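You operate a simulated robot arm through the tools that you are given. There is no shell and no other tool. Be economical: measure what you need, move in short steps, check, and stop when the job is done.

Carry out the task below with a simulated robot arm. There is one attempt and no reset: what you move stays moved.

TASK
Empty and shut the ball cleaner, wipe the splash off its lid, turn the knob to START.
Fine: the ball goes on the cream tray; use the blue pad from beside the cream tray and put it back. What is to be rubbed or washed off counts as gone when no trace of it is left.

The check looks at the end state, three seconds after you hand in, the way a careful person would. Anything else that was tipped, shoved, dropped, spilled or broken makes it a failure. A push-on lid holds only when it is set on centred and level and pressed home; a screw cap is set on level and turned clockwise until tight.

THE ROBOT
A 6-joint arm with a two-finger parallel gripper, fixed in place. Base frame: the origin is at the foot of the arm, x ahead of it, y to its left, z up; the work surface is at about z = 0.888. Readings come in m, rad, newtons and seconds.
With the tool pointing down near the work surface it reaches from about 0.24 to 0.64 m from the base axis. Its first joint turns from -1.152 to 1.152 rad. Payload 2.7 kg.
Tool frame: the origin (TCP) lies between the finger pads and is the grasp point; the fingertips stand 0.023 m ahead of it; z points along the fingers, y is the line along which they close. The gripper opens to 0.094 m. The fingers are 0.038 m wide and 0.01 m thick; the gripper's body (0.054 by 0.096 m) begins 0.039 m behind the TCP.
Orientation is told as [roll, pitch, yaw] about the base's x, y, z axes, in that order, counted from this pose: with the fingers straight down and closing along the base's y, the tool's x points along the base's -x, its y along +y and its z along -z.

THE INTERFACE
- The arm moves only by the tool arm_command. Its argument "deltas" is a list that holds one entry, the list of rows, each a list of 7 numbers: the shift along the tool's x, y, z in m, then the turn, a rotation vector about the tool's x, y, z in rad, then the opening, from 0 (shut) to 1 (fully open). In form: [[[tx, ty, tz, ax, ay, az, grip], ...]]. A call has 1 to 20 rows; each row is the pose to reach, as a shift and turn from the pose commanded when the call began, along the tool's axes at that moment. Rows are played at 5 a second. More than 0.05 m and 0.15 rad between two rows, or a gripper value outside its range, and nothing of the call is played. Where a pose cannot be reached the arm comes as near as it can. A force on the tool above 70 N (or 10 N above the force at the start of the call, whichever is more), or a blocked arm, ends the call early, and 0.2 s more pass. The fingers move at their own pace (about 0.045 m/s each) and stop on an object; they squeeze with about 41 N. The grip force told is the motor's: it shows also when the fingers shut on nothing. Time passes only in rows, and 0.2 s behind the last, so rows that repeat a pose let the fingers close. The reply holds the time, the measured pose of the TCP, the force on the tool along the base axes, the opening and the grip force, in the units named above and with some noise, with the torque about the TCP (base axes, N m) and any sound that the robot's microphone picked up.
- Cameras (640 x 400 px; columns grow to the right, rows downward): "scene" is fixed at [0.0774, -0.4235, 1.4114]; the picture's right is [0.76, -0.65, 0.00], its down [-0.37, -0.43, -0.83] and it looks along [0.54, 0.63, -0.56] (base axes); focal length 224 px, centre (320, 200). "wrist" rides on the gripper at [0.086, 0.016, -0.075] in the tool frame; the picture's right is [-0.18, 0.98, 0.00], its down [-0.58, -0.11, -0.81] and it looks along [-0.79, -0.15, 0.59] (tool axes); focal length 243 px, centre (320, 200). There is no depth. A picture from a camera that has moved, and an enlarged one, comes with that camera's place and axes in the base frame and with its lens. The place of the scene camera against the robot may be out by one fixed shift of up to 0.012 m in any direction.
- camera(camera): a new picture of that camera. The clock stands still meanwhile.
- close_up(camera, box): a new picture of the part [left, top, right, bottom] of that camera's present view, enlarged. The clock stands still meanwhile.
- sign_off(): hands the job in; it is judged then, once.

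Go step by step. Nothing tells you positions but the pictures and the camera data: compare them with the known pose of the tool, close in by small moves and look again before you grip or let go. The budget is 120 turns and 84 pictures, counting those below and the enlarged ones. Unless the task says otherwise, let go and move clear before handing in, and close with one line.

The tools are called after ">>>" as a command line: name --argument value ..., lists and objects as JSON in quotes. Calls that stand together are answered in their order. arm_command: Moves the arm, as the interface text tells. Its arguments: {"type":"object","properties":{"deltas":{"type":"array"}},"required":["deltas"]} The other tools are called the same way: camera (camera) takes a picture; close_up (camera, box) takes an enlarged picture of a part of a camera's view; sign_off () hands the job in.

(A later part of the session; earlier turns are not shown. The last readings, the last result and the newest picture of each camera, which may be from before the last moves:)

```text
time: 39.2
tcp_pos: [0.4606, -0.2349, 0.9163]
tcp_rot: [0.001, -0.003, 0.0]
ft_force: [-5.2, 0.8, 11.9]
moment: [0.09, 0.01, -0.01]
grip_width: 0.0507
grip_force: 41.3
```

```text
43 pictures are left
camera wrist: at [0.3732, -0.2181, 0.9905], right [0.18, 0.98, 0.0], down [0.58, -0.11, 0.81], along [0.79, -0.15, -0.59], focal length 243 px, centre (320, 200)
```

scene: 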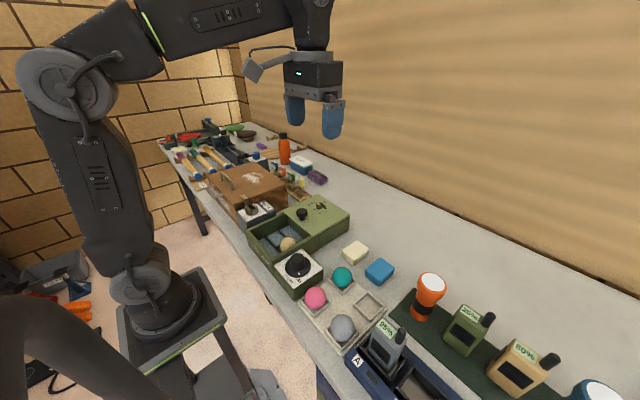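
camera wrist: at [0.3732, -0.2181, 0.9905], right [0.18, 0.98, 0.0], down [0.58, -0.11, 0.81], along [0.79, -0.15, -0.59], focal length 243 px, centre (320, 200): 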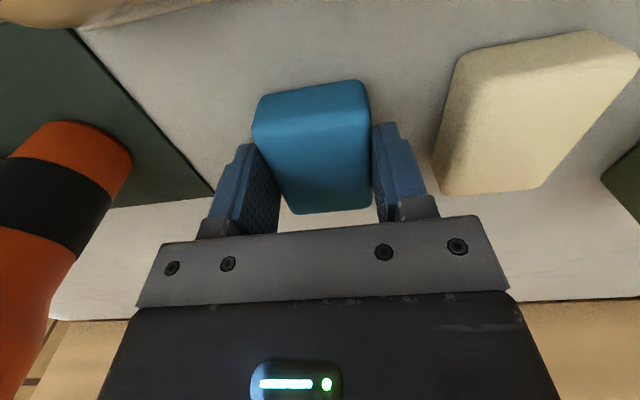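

Contact with the table. I'll release the pad and rise.

>>> arm_command --deltas '[[[0, 0, -0.001, 0, 0, 0, 0.5], [0, 0, -0.001, 0, 0, 0, 0.65], [0, 0, -0.001, 0, 0, 0, 0.78], [0, 0, -0.001, 0, 0, 0, 0.78], [0, 0, -0.03, 0, 0, 0, 0.78], [0, 0, -0.07, 0, 0, 0, 0.78], [0, 0, -0.11, 0, 0, 0, 0.5], [0, 0, -0.15, 0, 0, 0, 0], [0, 0, -0.15, 0, 0, 0, 0]]]'

>>> camera --camera "wrist"

>>> close_up --camera "scene" --box '[240, 180, 440, 320]'

```text
time: 41.2
tcp_pos: [0.4584, -0.2341, 1.0638]
tcp_rot: [0.0, -0.001, 0.001]
ft_force: [-0.3, -1.0, 0.2]
moment: [0.01, 0.0, -0.01]
grip_width: 0.0035
grip_force: 0.0
```

```text
42 pictures are left
camera wrist: at [0.3717, -0.2188, 1.1389], right [0.18, 0.98, 0.0], down [0.58, -0.11, 0.81], along [0.79, -0.15, -0.59], focal length 243 px, centre (320, 200)
```

wrist: 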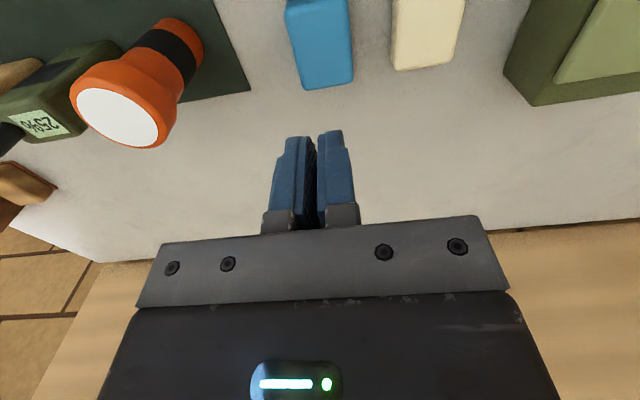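

```text
2.86 times, centred on (340, 250) of scene
camera zoom: at [0.0773, -0.4235, 1.4114], right [0.76, -0.65, 0.0], down [-0.37, -0.43, -0.83], along [0.54, 0.63, -0.56], focal length 642 px, centre (263, 57)
```

zoom: 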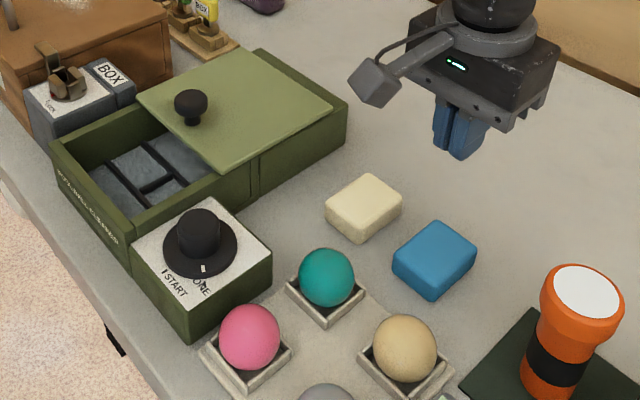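

The pad is back. Next I'll go toward the lid knob with the fingers shut.

>>> arm_command --deltas '[[[0.02, 0.04, -0.02, 0, 0, 0, 0], [0.04, 0.08, -0.03, 0, 0, 0, 0], [0.06, 0.12, -0.03, 0, 0, 0, 0], [0.07, 0.16, -0.03, 0, 0, 0, 0], [0.08, 0.2, -0.03, 0, 0, 0, 0], [0.09, 0.24, -0.03, 0, 0, 0, 0], [0.09, 0.256, -0.03, 0, 0, 0, 0], [0.09, 0.256, -0.03, 0, 0, 0, 0]]]'

>>> camera --camera "wrist"

```text
time: 43.0
tcp_pos: [0.3725, 0.0235, 1.0938]
tcp_rot: [0.0, -0.002, -0.001]
ft_force: [-0.3, -0.1, 0.7]
moment: [0.0, 0.02, -0.01]
grip_width: 0.0
grip_force: 41.2
```

```text
40 pictures are left
camera wrist: at [0.2855, 0.0389, 1.1689], right [0.18, 0.98, 0.0], down [0.58, -0.11, 0.81], along [0.79, -0.15, -0.59], focal length 243 px, centre (320, 200)
```

wrist: 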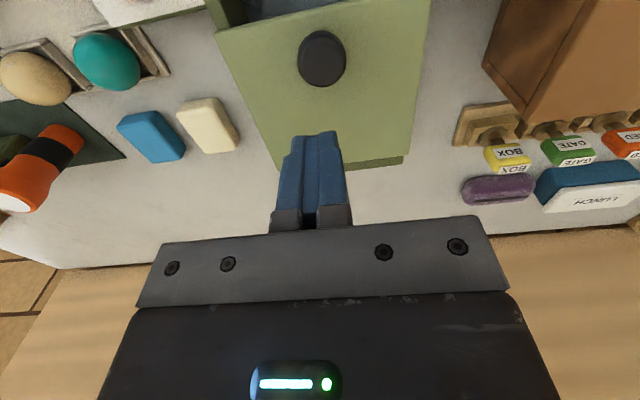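

>>> arm_command --deltas '[[[-0.03, 0.002, 0, 0, 0, 0, 0], [-0.043, 0.002, 0.03, 0, 0, 0, 0], [-0.043, 0.002, 0.07, 0, 0, 0, 0], [-0.043, 0.002, 0.104, 0, 0, 0, 0], [-0.043, 0.002, 0.104, 0, 0, 0, 0]]]'

>>> close_up --camera "scene" --box '[240, 170, 380, 270]'

>>> camera --camera "wrist"

```text
time: 44.2
tcp_pos: [0.4128, 0.025, 0.991]
tcp_rot: [-0.002, -0.001, -0.002]
ft_force: [-0.7, -0.5, -0.6]
moment: [0.02, -0.02, -0.01]
grip_width: 0.0
grip_force: 41.0
```

```text
4.00 times, centred on (310, 220) of scene
camera zoom: at [0.0774, -0.4235, 1.4114], right [0.76, -0.65, 0.0], down [-0.37, -0.43, -0.83], along [0.54, 0.63, -0.56], focal length 898 px, centre (360, 120)
```

zoom: 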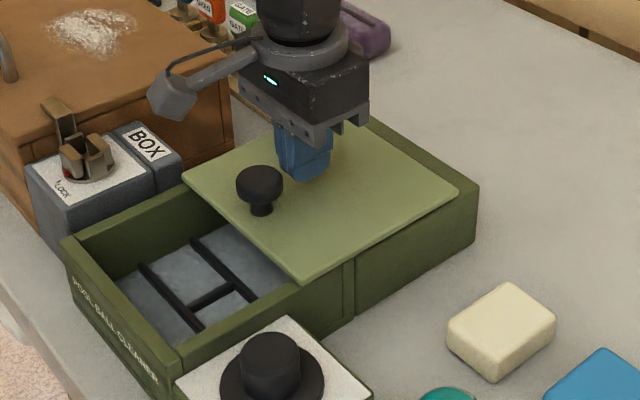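

```text
38 pictures are left
camera wrist: at [0.3257, 0.0416, 1.0657], right [0.18, 0.98, 0.0], down [0.58, -0.11, 0.81], along [0.79, -0.15, -0.59], focal length 243 px, centre (320, 200)
```

wrist: 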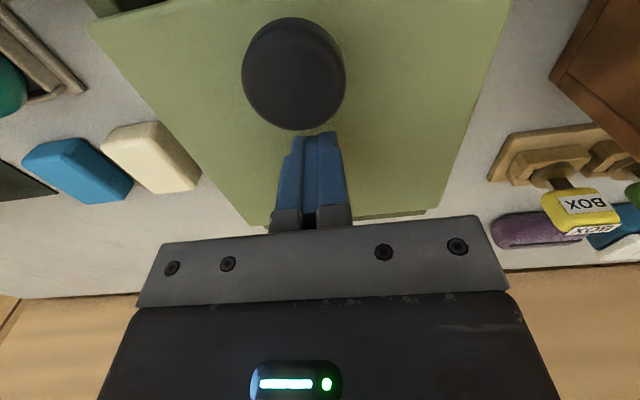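

>>> arm_command --deltas '[[[0.005, 0.001, 0.003, 0, 0, 0, 0], [0.015, 0.001, 0.003, 0, 0, 0, 0], [0.025, 0.001, 0.003, 0, 0, 0, 0], [0.035, 0.001, 0.003, 0, 0, 0, 0], [0.045, 0.001, 0.003, 0, 0, 0, 0], [0.055, 0.001, 0.003, 0, 0, 0, 0], [0.065, 0.001, 0.003, 0, 0, 0, 0], [0.075, 0.001, 0.003, 0, 0, 0, 0]]]'

>>> close_up --camera "scene" --box '[240, 170, 380, 270]'

```text
time: 46.0
tcp_pos: [0.3371, 0.0258, 0.9887]
tcp_rot: [0.0, -0.001, -0.001]
ft_force: [0.0, 0.0, -0.3]
moment: [0.03, 0.0, 0.02]
grip_width: 0.0
grip_force: 40.4
```

```text
4.00 times, centred on (310, 220) of scene
camera zoom: at [0.0774, -0.4235, 1.4114], right [0.76, -0.65, 0.0], down [-0.37, -0.43, -0.83], along [0.54, 0.63, -0.56], focal length 898 px, centre (360, 120)
```

zoom: 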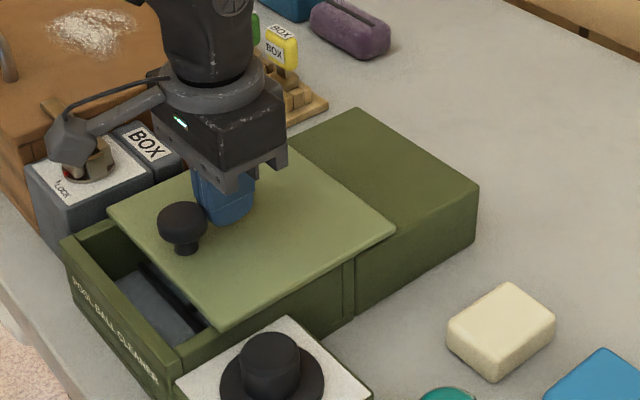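

>>> arm_command --deltas '[[[0.01, 0, 0, 0, 0, 0, 0], [0.02, 0, 0, 0, 0, 0, 0], [0.03, 0, 0, 0, 0, 0, 0], [0.04, 0, 0, 0, 0, 0, 0], [0.048, 0, 0, 0, 0, 0, 0], [0.054, 0, 0, 0, 0, 0, 0], [0.054, 0, 0, 0, 0, 0, 0]]]'

>>> close_up --camera "scene" --box '[220, 170, 360, 270]'

```text
time: 47.6
tcp_pos: [0.2953, 0.0272, 0.9917]
tcp_rot: [0.006, -0.035, 0.006]
ft_force: [62.2, -13.2, -8.6]
moment: [-0.02, -1.07, 0.41]
grip_width: 0.0001
grip_force: 40.4
```

```text
4.00 times, centred on (290, 220) of scene
camera zoom: at [0.0791, -0.4239, 1.4112], right [0.76, -0.65, 0.0], down [-0.37, -0.43, -0.83], along [0.54, 0.63, -0.56], focal length 898 px, centre (440, 120)
```

zoom: 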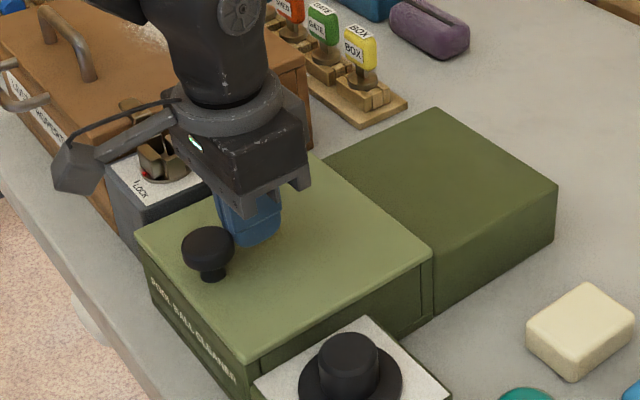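

The lid has reached its stop. I'll back off, rise and check.

>>> arm_command --deltas '[[[-0.012, 0, 0, 0, 0, 0, 0], [-0.025, 0, 0, 0, 0, 0, 0], [-0.03, 0, -0.03, 0, 0, 0, 0], [-0.03, 0, -0.07, 0, 0, 0, 0], [-0.01, -0.03, -0.1, 0, 0, 0, 0.3], [0.02, -0.06, -0.13, 0, 0, 0, 0.7], [0.02, -0.09, -0.15, 0, 0, 0, 0.7], [0.02, -0.09, -0.15, 0, 0, 0, 0.7]]]'

>>> camera --camera "wrist"

>>> close_up --camera "scene" --box '[220, 180, 360, 310]'

```text
refused: row 6 steps farther than a row can; nothing moved
```

```text
35 pictures are left
camera wrist: at [0.2054, 0.0422, 1.0633], right [0.18, 0.98, 0.01], down [0.55, -0.11, 0.83], along [0.81, -0.14, -0.56], focal length 243 px, centre (320, 200)
```

wrist: 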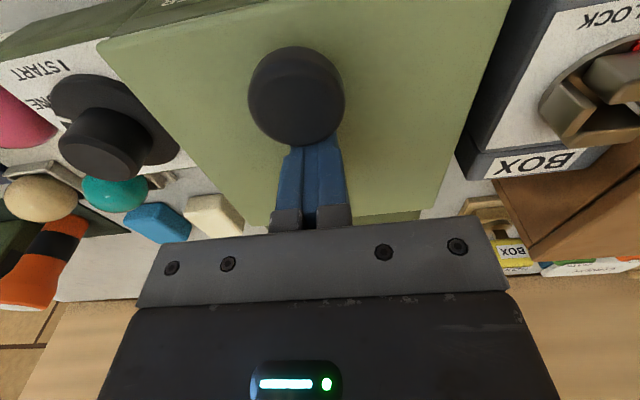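

```text
3.08 times, centred on (290, 245) of scene
camera zoom: at [0.0791, -0.4239, 1.4112], right [0.76, -0.65, 0.0], down [-0.37, -0.43, -0.83], along [0.54, 0.63, -0.56], focal length 691 px, centre (412, 62)
```

zoom: 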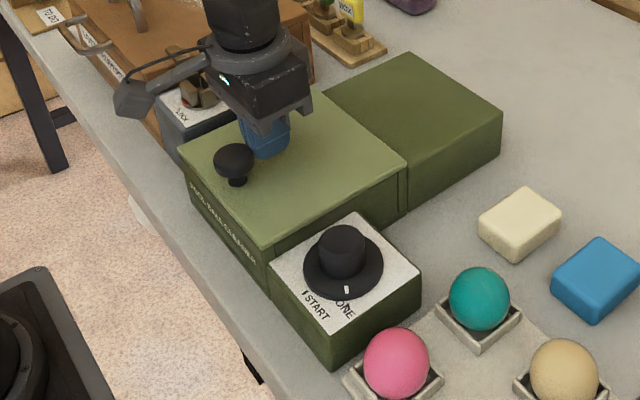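

>>> arm_command --deltas '[[[-0.015, 0, 0, 0, 0, 0, 0], [-0.03, 0, 0, 0, 0, 0, 0], [-0.03, 0, -0.03, 0, 0, 0, 0], [-0.03, 0, -0.07, 0, 0, 0, 0], [-0.01, -0.03, -0.1, 0, 0, 0, 0.2], [0.01, -0.06, -0.12, 0, 0, 0, 0.4], [0.03, -0.09, -0.13, 0, 0, 0, 0.64], [0.03, -0.13, -0.13, 0, 0, 0, 0.64], [0.03, -0.145, -0.13, 0, 0, 0, 0.64], [0.03, -0.145, -0.13, 0, 0, 0, 0.64]]]'

>>> camera --camera "wrist"

>>> close_up --camera "wrist" --box '[260, 0, 400, 110]'

>>> close_up --camera "scene" --box '[220, 180, 360, 310]'

```text
time: 49.8
tcp_pos: [0.2535, -0.121, 1.1166]
tcp_rot: [0.0, -0.002, 0.001]
ft_force: [-0.1, -0.6, -0.2]
moment: [-0.01, -0.01, 0.02]
grip_width: 0.0605
grip_force: 0.0
```

```text
33 pictures are left
camera wrist: at [0.1667, -0.1041, 1.1918], right [0.18, 0.98, 0.0], down [0.58, -0.11, 0.81], along [0.79, -0.15, -0.59], focal length 243 px, centre (320, 200)
```

wrist: 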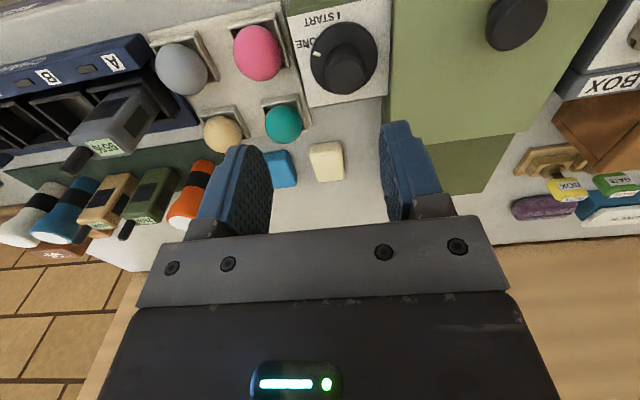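

```text
3.64 times, centred on (330, 55) of wrist
camera zoom: at [0.1667, -0.1041, 1.1918], right [0.18, 0.98, 0.0], down [0.58, -0.11, 0.81], along [0.79, -0.15, -0.59], focal length 882 px, centre (284, 727)
```

zoom: 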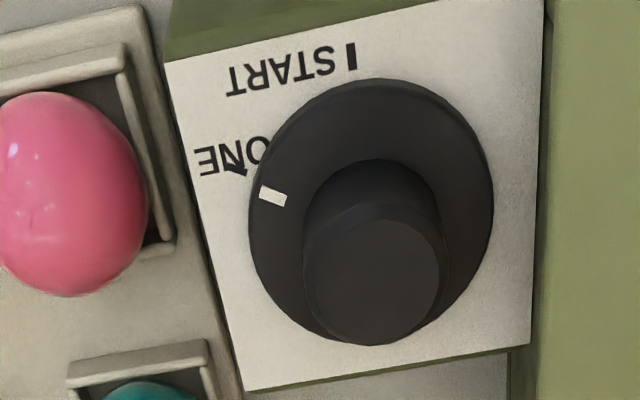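

```text
3.08 times, centred on (290, 245) of scene
camera zoom: at [0.0773, -0.4235, 1.4114], right [0.76, -0.65, 0.0], down [-0.37, -0.43, -0.83], along [0.54, 0.63, -0.56], focal length 691 px, centre (412, 62)
```

zoom: 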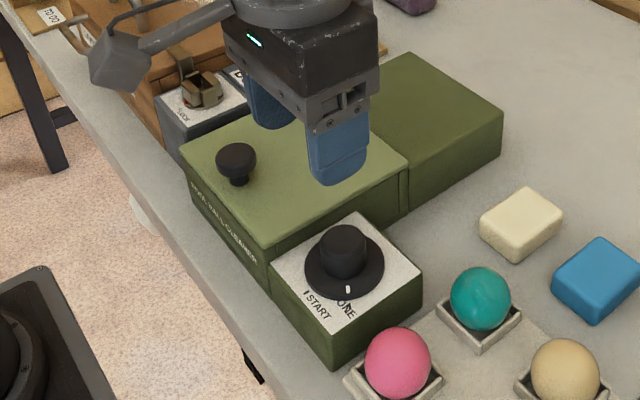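

The lid is fully shut. The dial is centred near (0.271, -0.102), and its tick has to turn about 69° clockwise to reach START. I'll lower over it.

>>> arm_command --deltas '[[[-0.0175, 0.019, 0.03, 0, 0, 0, 0.64], [-0.0175, 0.019, 0.07, 0, 0, 0, 0.64], [-0.0175, 0.019, 0.1, 0, 0, 0, 0.64], [-0.0175, 0.019, 0.1, 0, 0, 0, 0.64]]]'

>>> camera --camera "wrist"

>>> close_up --camera "scene" --box '[220, 180, 360, 310]'

```text
time: 50.8
tcp_pos: [0.2712, -0.0981, 1.0171]
tcp_rot: [0.0, -0.001, 0.0]
ft_force: [0.0, 0.2, -0.1]
moment: [0.01, 0.0, -0.01]
grip_width: 0.06
grip_force: 0.0
```

```text
30 pictures are left
camera wrist: at [0.1847, -0.0823, 1.0916], right [0.18, 0.98, 0.0], down [0.58, -0.11, 0.81], along [0.79, -0.15, -0.59], focal length 243 px, centre (320, 200)
```

wrist: 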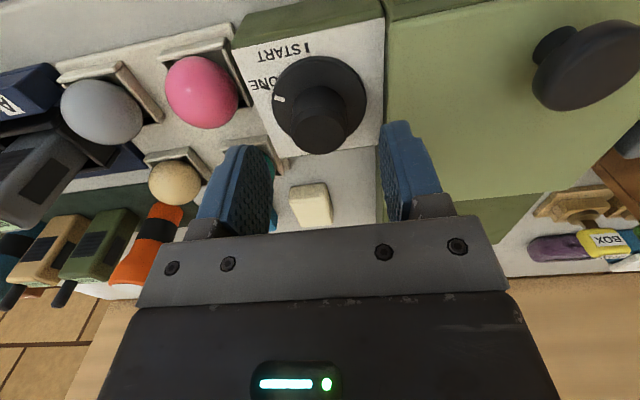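

```text
3.08 times, centred on (290, 245) of scene
camera zoom: at [0.0774, -0.4235, 1.4114], right [0.76, -0.65, 0.0], down [-0.37, -0.43, -0.83], along [0.54, 0.63, -0.56], focal length 691 px, centre (412, 62)
```

zoom: 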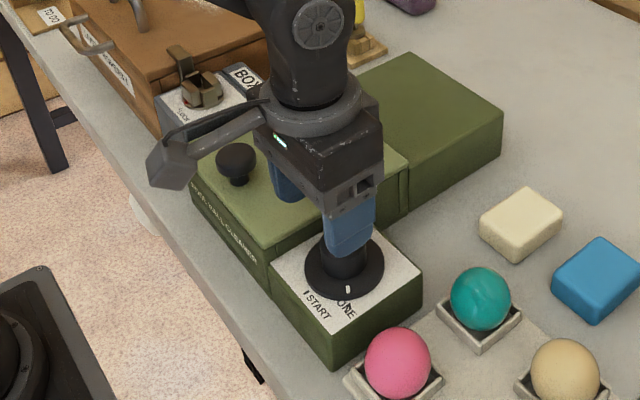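

>>> arm_command --deltas '[[[0.002, -0.001, 0.015, 0, 0, 0, 0.64], [0.002, -0.001, 0.03, 0, 0, 0, 0.64], [0.002, -0.001, 0.034, 0, 0, 0, 0.64], [0.002, -0.001, 0.034, 0, 0, 0, 0.64]]]'

>>> camera --camera "wrist"

>>> close_up --camera "scene" --box '[260, 220, 360, 310]'

```text
time: 51.8
tcp_pos: [0.2685, -0.1007, 0.9832]
tcp_rot: [-0.001, -0.002, 0.002]
ft_force: [0.6, 0.3, -0.4]
moment: [-0.02, 0.02, -0.03]
grip_width: 0.0601
grip_force: 0.0
```

```text
28 pictures are left
camera wrist: at [0.1819, -0.0849, 1.0581], right [0.18, 0.98, 0.0], down [0.58, -0.11, 0.81], along [0.79, -0.15, -0.59], focal length 243 px, centre (320, 200)
```

wrist: 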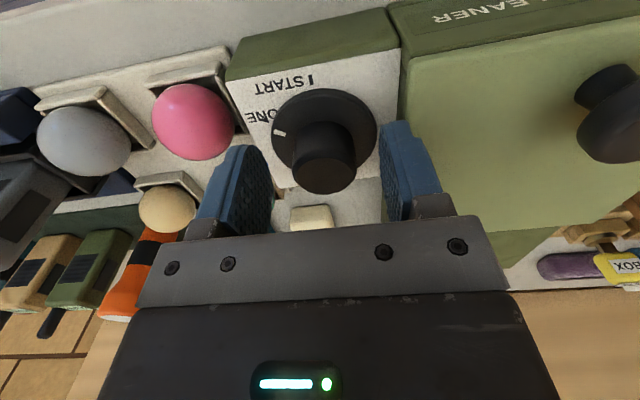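

```text
4.44 times, centred on (310, 265) of scene
camera zoom: at [0.0774, -0.4235, 1.4114], right [0.76, -0.65, 0.0], down [-0.37, -0.43, -0.83], along [0.54, 0.63, -0.56], focal length 998 px, centre (364, -89)
```

zoom: 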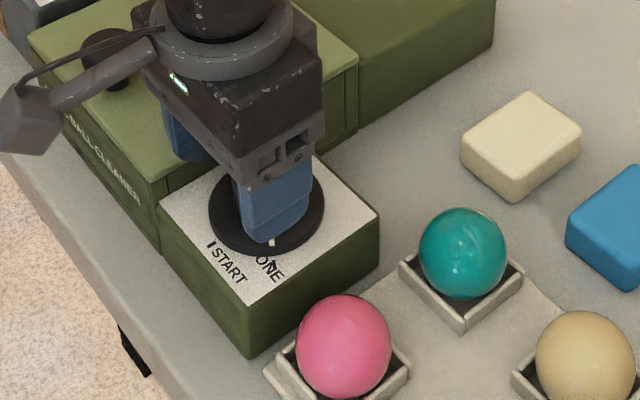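

>>> arm_command --deltas '[[[0, 0, 0.001, 0, 0, 0, 0.45], [0, 0, 0.001, 0, 0, 0, 0.25], [0, 0, 0.001, 0, 0, 0, 0.15], [0, 0, 0.001, 0, 0, 0, 0.15], [0, 0, 0.001, 0, 0, 0, 0.15]]]'

>>> camera --camera "wrist"

```text
time: 53.0
tcp_pos: [0.2673, -0.1015, 0.9831]
tcp_rot: [0.0, 0.0, -0.001]
ft_force: [-0.3, -15.0, -0.9]
moment: [-0.55, -0.11, -0.26]
grip_width: 0.0363
grip_force: 45.5
```

```text
26 pictures are left
camera wrist: at [0.1818, -0.0854, 1.0576], right [0.18, 0.98, 0.0], down [0.58, -0.11, 0.81], along [0.79, -0.15, -0.59], focal length 243 px, centre (320, 200)
```

wrist: 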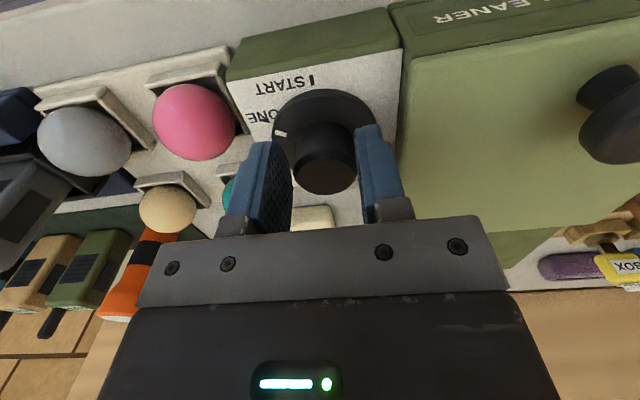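

>>> arm_command --deltas '[[[0, -0.0025, 0.001, 0, 0, 0, 0.15], [0, -0.0025, 0.001, 0, 0, 0.14, 0.15], [0, -0.0025, 0.001, 0, 0, 0.28, 0.15], [0, -0.0025, 0.001, 0, 0, 0.42, 0.15], [0, -0.0025, 0.001, 0, 0, 0.56, 0.15], [0, -0.0025, 0.001, 0, 0, 0.56, 0.15]]]'

>>> close_up --camera "scene" --box '[260, 220, 360, 310]'

>>> camera --camera "wrist"

```text
time: 53.8
tcp_pos: [0.2683, -0.098, 0.9815]
tcp_rot: [0.014, 0.001, -0.235]
ft_force: [-0.5, 19.0, 6.5]
moment: [0.6, -0.29, 0.49]
grip_width: 0.0362
grip_force: 44.9
stopped in row 3: the force on the tool passed its limit at 77 N (the readings are from after the stop); the commanded pose is now the measured one
```

```text
4.44 times, centred on (310, 265) of scene
camera zoom: at [0.0772, -0.423, 1.4116], right [0.76, -0.65, 0.0], down [-0.37, -0.43, -0.83], along [0.54, 0.63, -0.56], focal length 998 px, centre (364, -89)
```

zoom: 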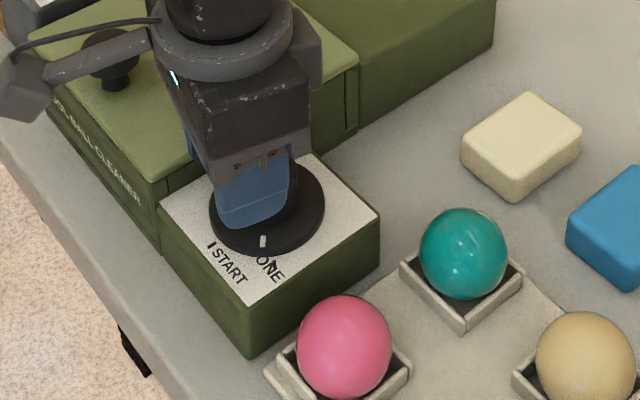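

```text
24 pictures are left
camera wrist: at [0.1887, -0.0635, 1.0567], right [0.41, 0.91, 0.01], down [0.54, -0.25, 0.8], along [0.74, -0.32, -0.6], focal length 243 px, centre (320, 200)
```

wrist: 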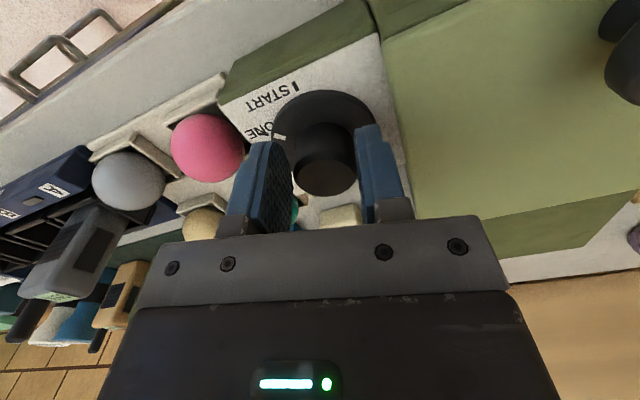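

>>> arm_command --deltas '[[[0, 0, 0, 0, 0, 0, 0.5], [0, 0, 0, 0, 0, 0, 0.6], [0, 0, 0, 0, 0, 0, 0.6], [0, 0, 0.003, 0, 0, 0, 0.6], [0, 0, 0.003, 0, 0, 0, 0.6]]]'

>>> close_up --camera "wrist" --box '[200, 60, 440, 240]'

```text
time: 55.0
tcp_pos: [0.269, -0.1003, 0.9781]
tcp_rot: [0.012, 0.003, -0.234]
ft_force: [-0.2, -0.2, 0.4]
moment: [0.01, 0.01, 0.02]
grip_width: 0.0562
grip_force: 0.0
```

```text
2.22 times, centred on (320, 150) of wrist
camera zoom: at [0.1889, -0.065, 1.0533], right [0.41, 0.91, 0.01], down [0.54, -0.25, 0.8], along [0.74, -0.32, -0.59], focal length 539 px, centre (320, 311)
```

zoom: 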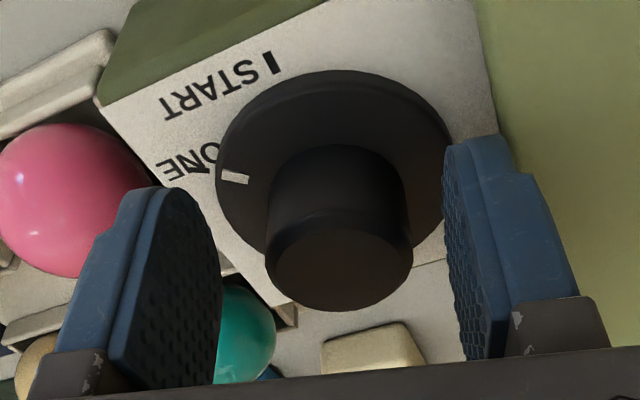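

>>> arm_command --deltas '[[[0, 0.001, 0, 0, 0, 0, 0.45], [0, 0.001, 0, 0, 0, 0, 0.3], [0, 0.001, 0, 0, 0, 0, 0.2], [0, 0.001, 0, 0, 0, 0, 0.2], [0, 0.001, 0, 0, 0, 0, 0.2]]]'

```text
time: 56.2
tcp_pos: [0.2685, -0.0989, 0.9796]
tcp_rot: [0.013, 0.001, -0.233]
ft_force: [2.9, 12.3, -3.2]
moment: [0.25, -0.15, 0.23]
grip_width: 0.0366
grip_force: 45.1
```

>>> arm_command --deltas '[[[0, 0.001, 0, 0, 0, 0, 0.2], [0, 0.002, 0, 0, 0, 0, 0.2], [0, 0.002, 0, 0, 0, 0, 0.2]]]'

```text
time: 57.0
tcp_pos: [0.2696, -0.0982, 0.9783]
tcp_rot: [0.008, 0.002, -0.234]
ft_force: [-6.2, -5.8, -0.7]
moment: [-0.39, -0.56, -0.06]
grip_width: 0.0363
grip_force: 44.8
```

>>> arm_command --deltas '[[[0, -0.0005, 0, 0, 0, 0.05, 0.2], [0, -0.0005, 0, 0, 0, 0.1, 0.2], [0, -0.0005, 0, 0, 0, 0.15, 0.2], [0, -0.0005, 0, 0, 0, 0.2, 0.2], [0, -0.0005, 0, 0, 0, 0.25, 0.2], [0, -0.0005, 0, 0, 0, 0.3, 0.2], [0, -0.0005, 0, 0, 0, 0.3, 0.2]]]'

```text
time: 58.6
tcp_pos: [0.271, -0.094, 0.9786]
tcp_rot: [0.016, 0.004, -0.534]
ft_force: [15.1, 56.0, 2.5]
moment: [1.11, -0.36, 1.3]
grip_width: 0.0366
grip_force: 45.1
```

>>> arm_command --deltas '[[[0, 0, 0, 0, 0, 0, 0.35], [0, 0, 0, 0, 0, 0, 0.6], [0, 0, 0, 0, 0, 0, 0.64], [0, 0, -0.03, 0, 0, 0, 0.64], [0, 0, -0.05, 0, 0, 0, 0.64], [0, 0, -0.05, 0, 0, 0, 0.64]]]'

>>> close_up --camera "wrist" --box '[200, 0, 440, 180]'

>>> close_up --camera "scene" --box '[260, 220, 360, 310]'

```text
time: 60.0
tcp_pos: [0.268, -0.0989, 1.029]
tcp_rot: [0.011, 0.006, -0.535]
ft_force: [-0.1, -0.6, 0.2]
moment: [0.03, 0.0, -0.02]
grip_width: 0.0605
grip_force: 0.1
```

```text
2.22 times, centred on (320, 90) of wrist
camera zoom: at [0.2019, -0.0412, 1.1043], right [0.66, 0.75, 0.01], down [0.44, -0.4, 0.8], along [0.61, -0.53, -0.6], focal length 539 px, centre (320, 444)
```

zoom: 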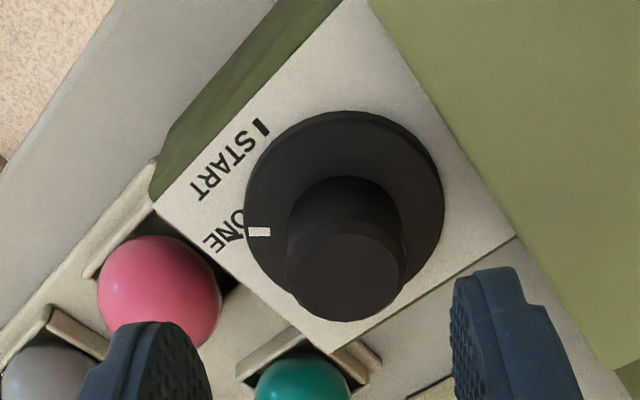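

```text
4.44 times, centred on (310, 265) of scene
camera zoom: at [0.0773, -0.4235, 1.4114], right [0.76, -0.65, 0.0], down [-0.37, -0.43, -0.83], along [0.54, 0.63, -0.56], focal length 998 px, centre (364, -89)
```

zoom: 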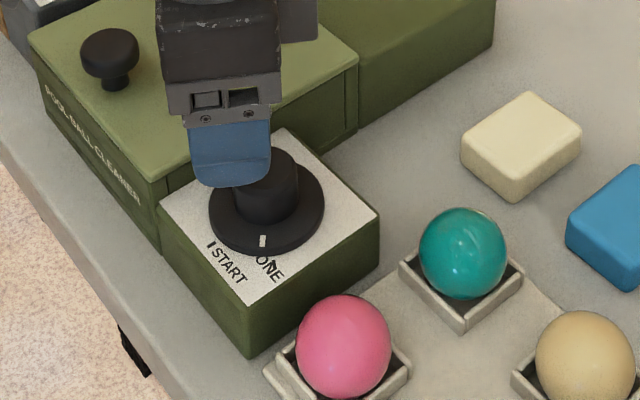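

The turn slipped because the dial axis is really nearer (0.285, -0.103), with its top at about 0.967, and I was gripping off-centre. I'll recentre and look.

>>> arm_command --deltas '[[[-0.0167, 0.0051, 0, 0, 0, 0, 0.6], [-0.0167, 0.0051, 0.02, 0, 0, 0, 0.52], [-0.0167, 0.0051, 0.04, 0, 0, 0, 0.52], [-0.0167, 0.0051, 0.04, 0, 0, 0, 0.52]]]'

>>> close_up --camera "wrist" --box '[200, 60, 440, 240]'

>>> close_up --camera "scene" --box '[260, 220, 360, 310]'

```text
time: 61.0
tcp_pos: [0.2862, -0.1018, 0.9905]
tcp_rot: [0.011, 0.006, -0.534]
ft_force: [-0.2, 0.9, 0.2]
moment: [0.01, -0.01, -0.03]
grip_width: 0.049
grip_force: 0.1
```

```text
2.22 times, centred on (320, 150) of wrist
camera zoom: at [0.2209, -0.0452, 1.0645], right [0.66, 0.75, 0.01], down [0.44, -0.4, 0.8], along [0.61, -0.53, -0.6], focal length 539 px, centre (320, 311)
```

zoom: 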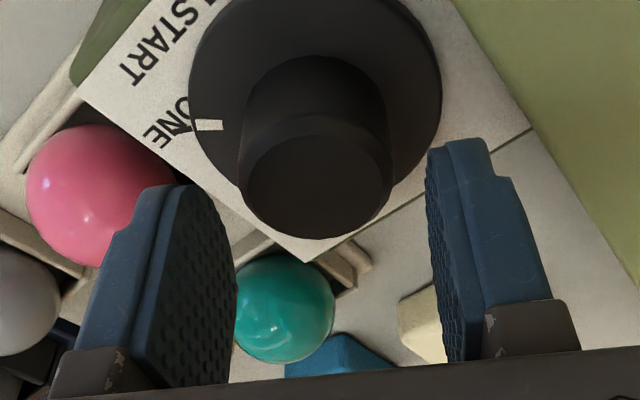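

```text
4.44 times, centred on (310, 265) of scene
camera zoom: at [0.0774, -0.4235, 1.4114], right [0.76, -0.65, 0.0], down [-0.37, -0.43, -0.83], along [0.54, 0.63, -0.56], focal length 998 px, centre (364, -89)
```

zoom: 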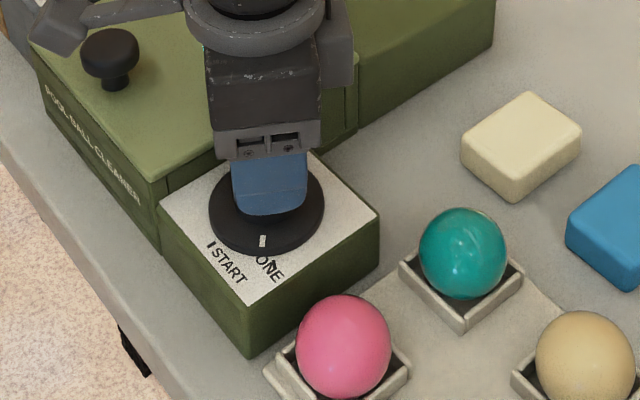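

>>> arm_command --deltas '[[[0, -0.0013, 0.01, 0, 0, 0, 0.52], [0, -0.0013, 0.018, 0, 0, 0, 0.52], [0, -0.0013, 0.022, 0, 0, 0, 0.52], [0, -0.0013, 0.022, 0, 0, 0, 0.52]]]'

>>> close_up --camera "wrist" --box '[200, 60, 440, 240]'

```text
time: 62.0
tcp_pos: [0.2857, -0.102, 0.9676]
tcp_rot: [0.009, 0.007, -0.534]
ft_force: [0.0, 0.3, 0.1]
moment: [0.01, 0.02, -0.01]
grip_width: 0.049
grip_force: 0.0
```

```text
2.22 times, centred on (320, 150) of wrist
camera zoom: at [0.2196, -0.0452, 1.0421], right [0.66, 0.75, 0.01], down [0.44, -0.4, 0.8], along [0.61, -0.53, -0.6], focal length 539 px, centre (320, 311)
```

zoom: 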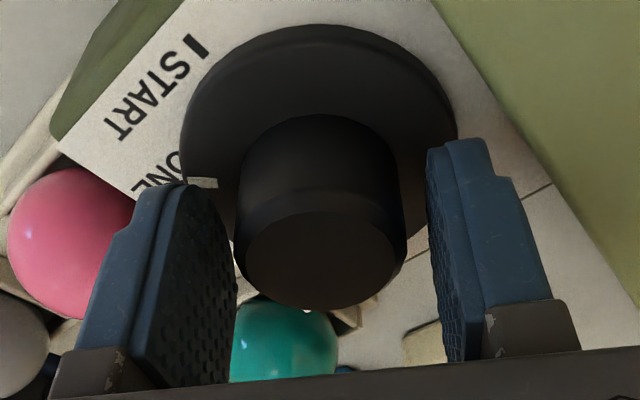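

>>> arm_command --deltas '[[[0, 0, 0, 0, 0, 0, 0.4], [0, 0, 0, 0, 0, 0, 0.25], [0, 0, 0, 0, 0, 0, 0.15], [0, 0, 0, 0, 0, 0, 0.15]]]'

```text
time: 63.0
tcp_pos: [0.2857, -0.1008, 0.9671]
tcp_rot: [0.01, 0.008, -0.533]
ft_force: [0.7, 2.0, -3.1]
moment: [0.03, -0.17, 0.01]
grip_width: 0.0371
grip_force: 45.1
```

Well centred now, with little side force. I'll turn clockwise in part and check.

>>> arm_command --deltas '[[[0, 0, 0, 0, 0, 0.07, 0.15], [0, 0, 0, 0, 0, 0.14, 0.15], [0, 0, 0, 0, 0, 0.21, 0.15], [0, 0, 0, 0, 0, 0.28, 0.15], [0, 0, 0, 0, 0, 0.35, 0.15], [0, 0, 0, 0, 0, 0.42, 0.15], [0, 0, 0, 0, 0, 0.49, 0.15], [0, 0, 0, 0, 0, 0.56, 0.15], [0, 0, 0, 0, 0, 0.56, 0.15]]]'

>>> close_up --camera "scene" --box '[260, 220, 360, 310]'

```text
time: 65.0
tcp_pos: [0.2847, -0.1031, 0.9666]
tcp_rot: [0.004, 0.009, -1.096]
ft_force: [-2.4, -0.5, 0.8]
moment: [0.02, 0.02, 0.21]
grip_width: 0.0369
grip_force: 44.8
```

```text
4.44 times, centred on (310, 265) of scene
camera zoom: at [0.0773, -0.4235, 1.4114], right [0.76, -0.65, 0.0], down [-0.37, -0.43, -0.83], along [0.54, 0.63, -0.56], focal length 998 px, centre (364, -89)
```

zoom: 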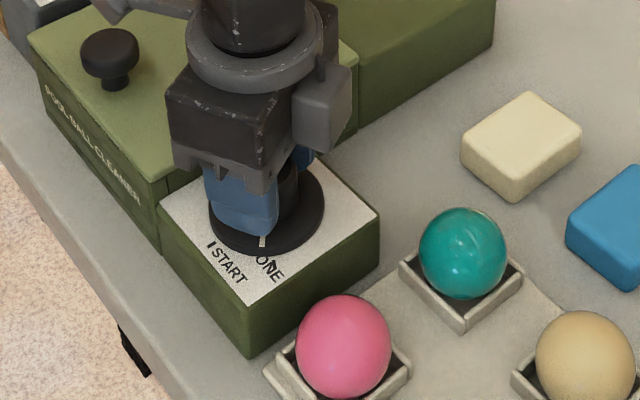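

>>> arm_command --deltas '[[[0, 0, 0, 0, 0, 0.07, 0.0], [0, 0, 0, 0, 0, 0.14, 0.0]]]'

>>> close_up --camera "wrist" --box '[200, 40, 440, 240]'

```text
time: 65.6
tcp_pos: [0.2846, -0.1018, 0.9673]
tcp_rot: [0.003, 0.011, -1.234]
ft_force: [-0.2, -1.0, -5.5]
moment: [-0.09, 0.03, 0.83]
grip_width: 0.0368
grip_force: 45.0
```

```text
2.00 times, centred on (320, 140) of wrist
camera zoom: at [0.2719, -0.0158, 1.0421], right [0.99, 0.15, 0.0], down [0.09, -0.59, 0.8], along [0.12, -0.79, -0.6], focal length 485 px, centre (320, 320)
```

zoom: 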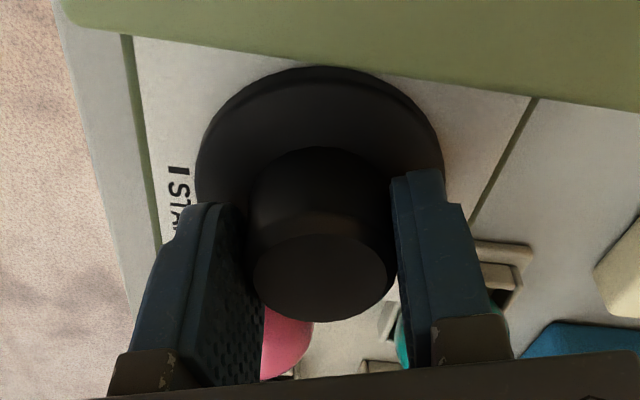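

>>> arm_command --deltas '[[[0, 0, 0, 0, 0, -0.05, 0.0], [0, 0, 0, 0, 0, -0.1, 0.0], [0, 0, 0, 0, 0, -0.16, 0.0]]]'

>>> close_up --camera "scene" --box '[260, 220, 360, 310]'

```text
time: 66.4
tcp_pos: [0.2848, -0.1022, 0.9664]
tcp_rot: [0.003, 0.011, -1.074]
ft_force: [-12.6, 3.2, 9.2]
moment: [0.16, 0.22, -0.02]
grip_width: 0.0371
grip_force: 44.5
```

```text
4.44 times, centred on (310, 265) of scene
camera zoom: at [0.0769, -0.4234, 1.4115], right [0.76, -0.65, 0.0], down [-0.36, -0.43, -0.83], along [0.54, 0.63, -0.56], focal length 998 px, centre (364, -89)
```

zoom: 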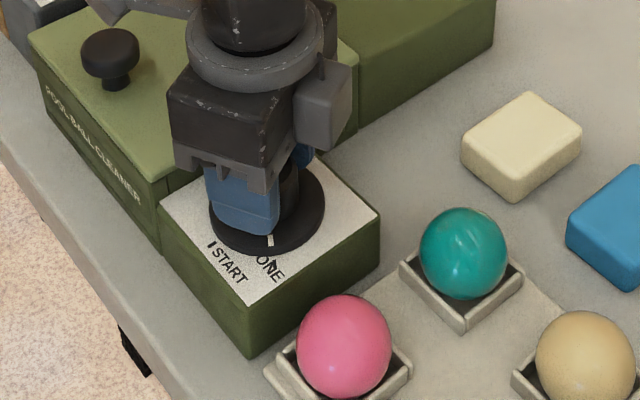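

The dial follows freely counter-clockwise but is blocked clockwise. I'll test a little more counter-clockwise to tell an end stop from a lock.

>>> arm_command --deltas '[[[0, 0, 0, 0, 0, -0.07, 0.0], [0, 0, 0, 0, 0, -0.14, 0.0], [0, 0, 0, 0, 0, -0.21, 0.0], [0, 0, 0, 0, 0, -0.28, 0.0], [0, 0, 0, 0, 0, -0.32, 0.0]]]'

>>> close_up --camera "scene" --box '[260, 220, 360, 310]'

```text
time: 67.6
tcp_pos: [0.2858, -0.101, 0.9645]
tcp_rot: [0.008, 0.01, -0.753]
ft_force: [-14.2, 8.9, 10.2]
moment: [0.63, 0.82, 0.01]
grip_width: 0.0367
grip_force: 44.7
```

```text
4.44 times, centred on (310, 265) of scene
camera zoom: at [0.0769, -0.4232, 1.4116], right [0.76, -0.65, 0.0], down [-0.36, -0.43, -0.83], along [0.54, 0.63, -0.56], focal length 998 px, centre (364, -89)
```

zoom: 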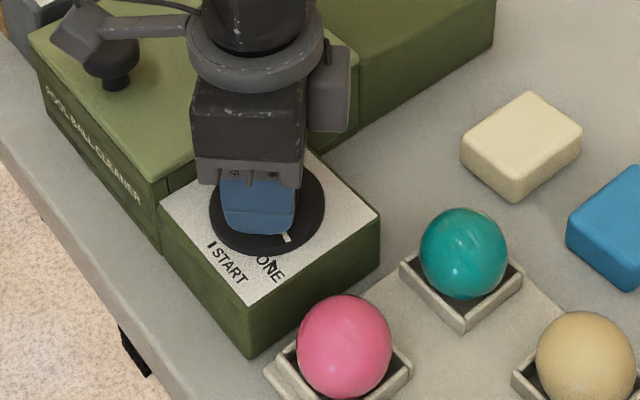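

Counter-clockwise runs with almost no torque, so the dial winds the long way round from DONE to START. I'll regrip to relax the side load and keep turning counter-clockwise.

>>> arm_command --deltas '[[[0, 0, 0, 0, 0, 0, 0.52], [0, 0, 0, 0, 0, 0, 0.52], [0, 0, -0.001, 0, 0, 0, 0.3], [0, 0, -0.001, 0, 0, 0, 0.2], [0, 0, -0.001, 0, 0, 0, 0.2], [0, 0, -0.001, 0, 0, -0.13, 0.2], [0, 0, -0.001, 0, 0, -0.26, 0.2], [0, 0, -0.001, 0, 0, -0.39, 0.2], [0, 0, -0.001, 0, 0, -0.52, 0.2], [0, 0, -0.001, 0, 0, -0.65, 0.2], [0, 0, -0.001, 0, 0, -0.78, 0.2], [0, 0, -0.001, 0, 0, -0.91, 0.2], [0, 0, -0.001, 0, 0, -1.04, 0.2], [0, 0, -0.001, 0, 0, -1.04, 0.2]]]'

>>> close_up --camera "scene" --box '[260, 220, 360, 310]'

```text
time: 70.6
tcp_pos: [0.2866, -0.1, 0.9685]
tcp_rot: [0.011, -0.006, 0.285]
ft_force: [11.1, 23.8, -13.6]
moment: [0.14, 0.19, 0.0]
grip_width: 0.0367
grip_force: 44.7
```

```text
4.44 times, centred on (310, 265) of scene
camera zoom: at [0.0778, -0.4229, 1.4116], right [0.76, -0.65, 0.0], down [-0.37, -0.43, -0.83], along [0.54, 0.63, -0.56], focal length 998 px, centre (364, -89)
```

zoom: 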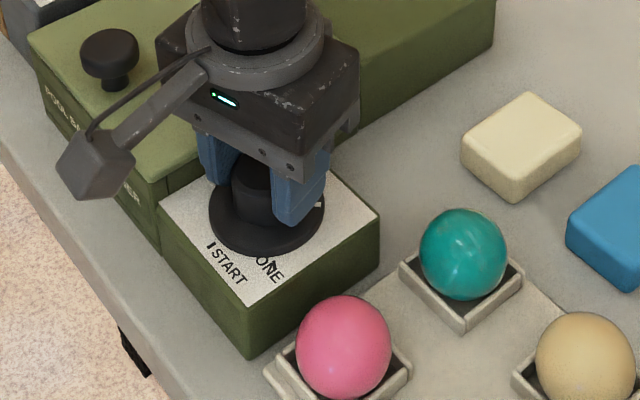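

>>> arm_command --deltas '[[[0, 0, 0, 0, 0, 0, 0.52], [0, 0, 0, 0, 0, 0, 0.52], [0, 0, 0.001, 0, 0, 0, 0.3], [0, 0, 0.001, 0, 0, 0, 0.2], [0, 0, 0.001, 0, 0, 0, 0.2], [0, 0, 0.001, 0, 0, -0.13, 0.2], [0, 0, 0.001, 0, 0, -0.26, 0.2], [0, 0, 0.001, 0, 0, -0.39, 0.2], [0, 0, 0.001, 0, 0, -0.52, 0.2], [0, 0, 0.001, 0, 0, -0.65, 0.2], [0, 0, 0.001, 0, 0, -0.78, 0.2], [0, 0, 0.001, 0, 0, -0.91, 0.2], [0, 0, 0.001, 0, 0, -1.04, 0.2], [0, 0, 0.001, 0, 0, -1.16, 0.2], [0, 0, 0.001, 0, 0, -1.16, 0.2]]]'

>>> close_up --camera "scene" --box '[260, 220, 360, 310]'

```text
time: 73.8
tcp_pos: [0.2847, -0.1022, 0.9661]
tcp_rot: [0.005, -0.009, 1.447]
ft_force: [-18.1, 12.7, 22.0]
moment: [0.07, 0.38, 0.01]
grip_width: 0.0367
grip_force: 45.1
```

```text
4.44 times, centred on (310, 265) of scene
camera zoom: at [0.0767, -0.4231, 1.4116], right [0.76, -0.65, 0.0], down [-0.36, -0.43, -0.83], along [0.54, 0.63, -0.56], focal length 998 px, centre (364, -89)
```

zoom: 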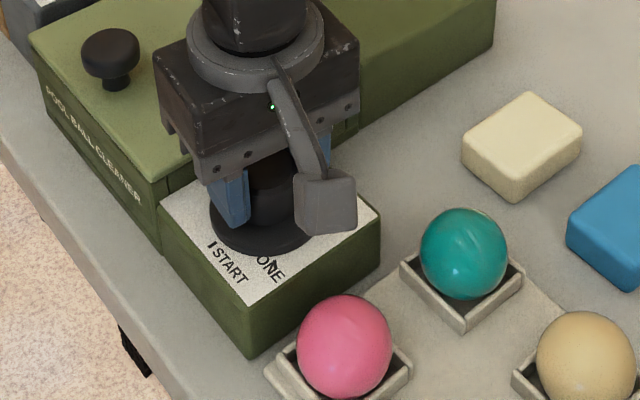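

The tick is now at about +22° with about 158° more to go. I'll open, lift, rewind the wrist and regrip.

>>> arm_command --deltas '[[[0, 0, 0, 0, 0, 0, 0.4], [0, 0, 0, 0, 0, 0, 0.55], [0, 0, 0, 0, 0, 0, 0.55], [0, 0, -0.02, 0, 0, 0, 0.55], [0, 0, -0.035, 0, 0, 0.14, 0.55], [0, 0, -0.035, 0, 0, 0.28, 0.55], [0, 0, -0.035, 0, 0, 0.42, 0.55], [0, 0, -0.035, 0, 0, 0.56, 0.55], [0, 0, -0.035, 0, 0, 0.7, 0.55], [0, 0, -0.035, 0, 0, 0.84, 0.55], [0, 0, -0.035, 0, 0, 0.98, 0.55], [0, 0, -0.035, 0, 0, 1.12, 0.55], [0, 0, -0.035, 0, 0, 1.26, 0.55], [0, 0, -0.035, 0, 0, 1.4, 0.55], [0, 0, -0.035, 0, 0, 1.45, 0.55], [0, 0, -0.035, 0, 0, 1.45, 0.55]]]'

>>> arm_command --deltas '[[[0, 0, 0, 0, 0, 0.14, 0.55], [0, 0, 0, 0, 0, 0.28, 0.55], [0, 0, 0, 0, 0, 0.42, 0.55], [0, 0, 0, 0, 0, 0.56, 0.55], [0, 0, 0, 0, 0, 0.7, 0.55], [0, 0, 0, 0, 0, 0.84, 0.55], [0, 0, 0, 0, 0, 0.98, 0.55], [0, 0, 0, 0, 0, 1.12, 0.55], [0, 0, 0, 0, 0, 1.26, 0.55], [0, 0, 0, 0, 0, 1.4, 0.55], [0, 0, 0, 0, 0, 1.4, 0.55]]]'

>>> close_up --camera "scene" --box '[260, 220, 360, 310]'

>>> close_up --camera "wrist" --box '[200, 20, 440, 220]'

```text
time: 77.2
tcp_pos: [0.2859, -0.1022, 1.0017]
tcp_rot: [0.009, 0.001, -0.005]
ft_force: [0.4, 0.5, -0.7]
moment: [-0.04, 0.02, 0.02]
grip_width: 0.0516
grip_force: 0.0
```

```text
time: 79.6
tcp_pos: [0.285, -0.1024, 1.0011]
tcp_rot: [0.004, 0.011, -1.405]
ft_force: [0.1, -0.9, 0.8]
moment: [0.02, 0.02, 0.03]
grip_width: 0.0517
grip_force: 0.1
```

```text
4.44 times, centred on (310, 265) of scene
camera zoom: at [0.0774, -0.4235, 1.4114], right [0.76, -0.65, 0.0], down [-0.37, -0.43, -0.83], along [0.54, 0.63, -0.56], focal length 998 px, centre (364, -89)
```

zoom: 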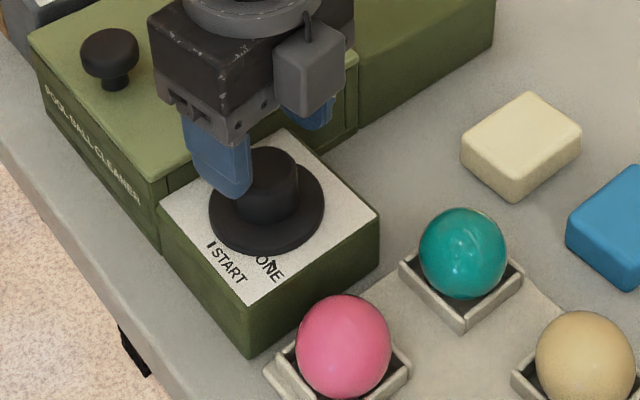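

```text
2.00 times, centred on (320, 120) of wrist
camera zoom: at [0.2884, -0.0154, 1.0768], right [1.0, -0.02, 0.0], down [-0.01, -0.6, 0.8], along [-0.02, -0.8, -0.6], focal length 485 px, centre (320, 360)
```

zoom: 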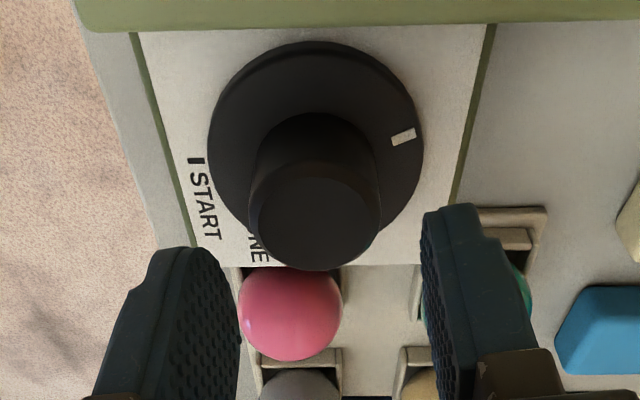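

>>> arm_command --deltas '[[[0, 0, 0.02, 0, 0, 0, 0.52], [0, 0, 0.034, 0, 0, 0, 0.52], [0, 0, 0.034, 0, 0, 0, 0.3], [0, 0, 0.034, 0, 0, 0, 0.2], [0, 0, 0.034, 0, 0, 0, 0.2], [0, 0, 0.034, 0, 0, -0.13, 0.2], [0, 0, 0.034, 0, 0, -0.26, 0.2], [0, 0, 0.034, 0, 0, -0.39, 0.2], [0, 0, 0.034, 0, 0, -0.52, 0.2], [0, 0, 0.034, 0, 0, -0.65, 0.2], [0, 0, 0.034, 0, 0, -0.78, 0.2], [0, 0, 0.034, 0, 0, -0.91, 0.2], [0, 0, 0.034, 0, 0, -1.04, 0.2], [0, 0, 0.034, 0, 0, -1.17, 0.2], [0, 0, 0.034, 0, 0, -1.3, 0.2], [0, 0, 0.034, 0, 0, -1.3, 0.2]]]'

```text
time: 83.0
tcp_pos: [0.2852, -0.1011, 0.9677]
tcp_rot: [0.011, -0.003, -0.104]
ft_force: [5.1, 0.2, -4.9]
moment: [-0.25, 0.7, 0.01]
grip_width: 0.0373
grip_force: 44.7
```

>>> arm_command --deltas '[[[0, 0, 0, 0, 0, -0.13, 0.2], [0, 0, 0, 0, 0, -0.26, 0.2], [0, 0, 0, 0, 0, -0.39, 0.2], [0, 0, 0, 0, 0, -0.52, 0.2], [0, 0, 0, 0, 0, -0.65, 0.2], [0, 0, 0, 0, 0, -0.78, 0.2], [0, 0, 0, 0, 0, -0.91, 0.2], [0, 0, 0, 0, 0, -1.04, 0.2], [0, 0, 0, 0, 0, -1.17, 0.2], [0, 0, 0, 0, 0, -1.3, 0.2], [0, 0, 0, 0, 0, -1.3, 0.2]]]'

>>> close_up --camera "scene" --box '[260, 220, 360, 310]'

```text
time: 85.4
tcp_pos: [0.286, -0.1019, 0.9671]
tcp_rot: [0.003, -0.013, 1.196]
ft_force: [-1.9, 31.9, 12.3]
moment: [0.49, 0.07, -0.02]
grip_width: 0.0367
grip_force: 45.2
```

```text
4.44 times, centred on (310, 265) of scene
camera zoom: at [0.0772, -0.4226, 1.4117], right [0.76, -0.65, 0.0], down [-0.37, -0.43, -0.83], along [0.54, 0.63, -0.56], focal length 998 px, centre (364, -89)
```

zoom: 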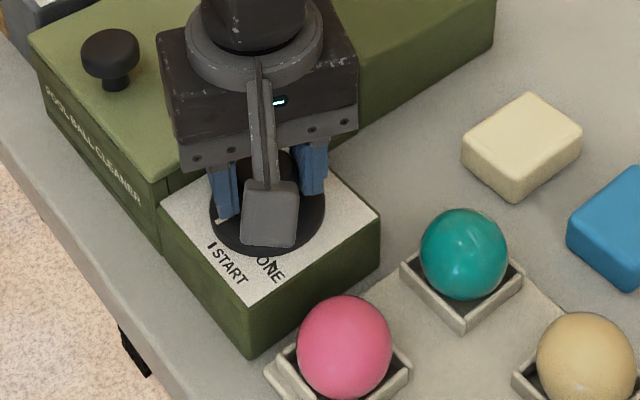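

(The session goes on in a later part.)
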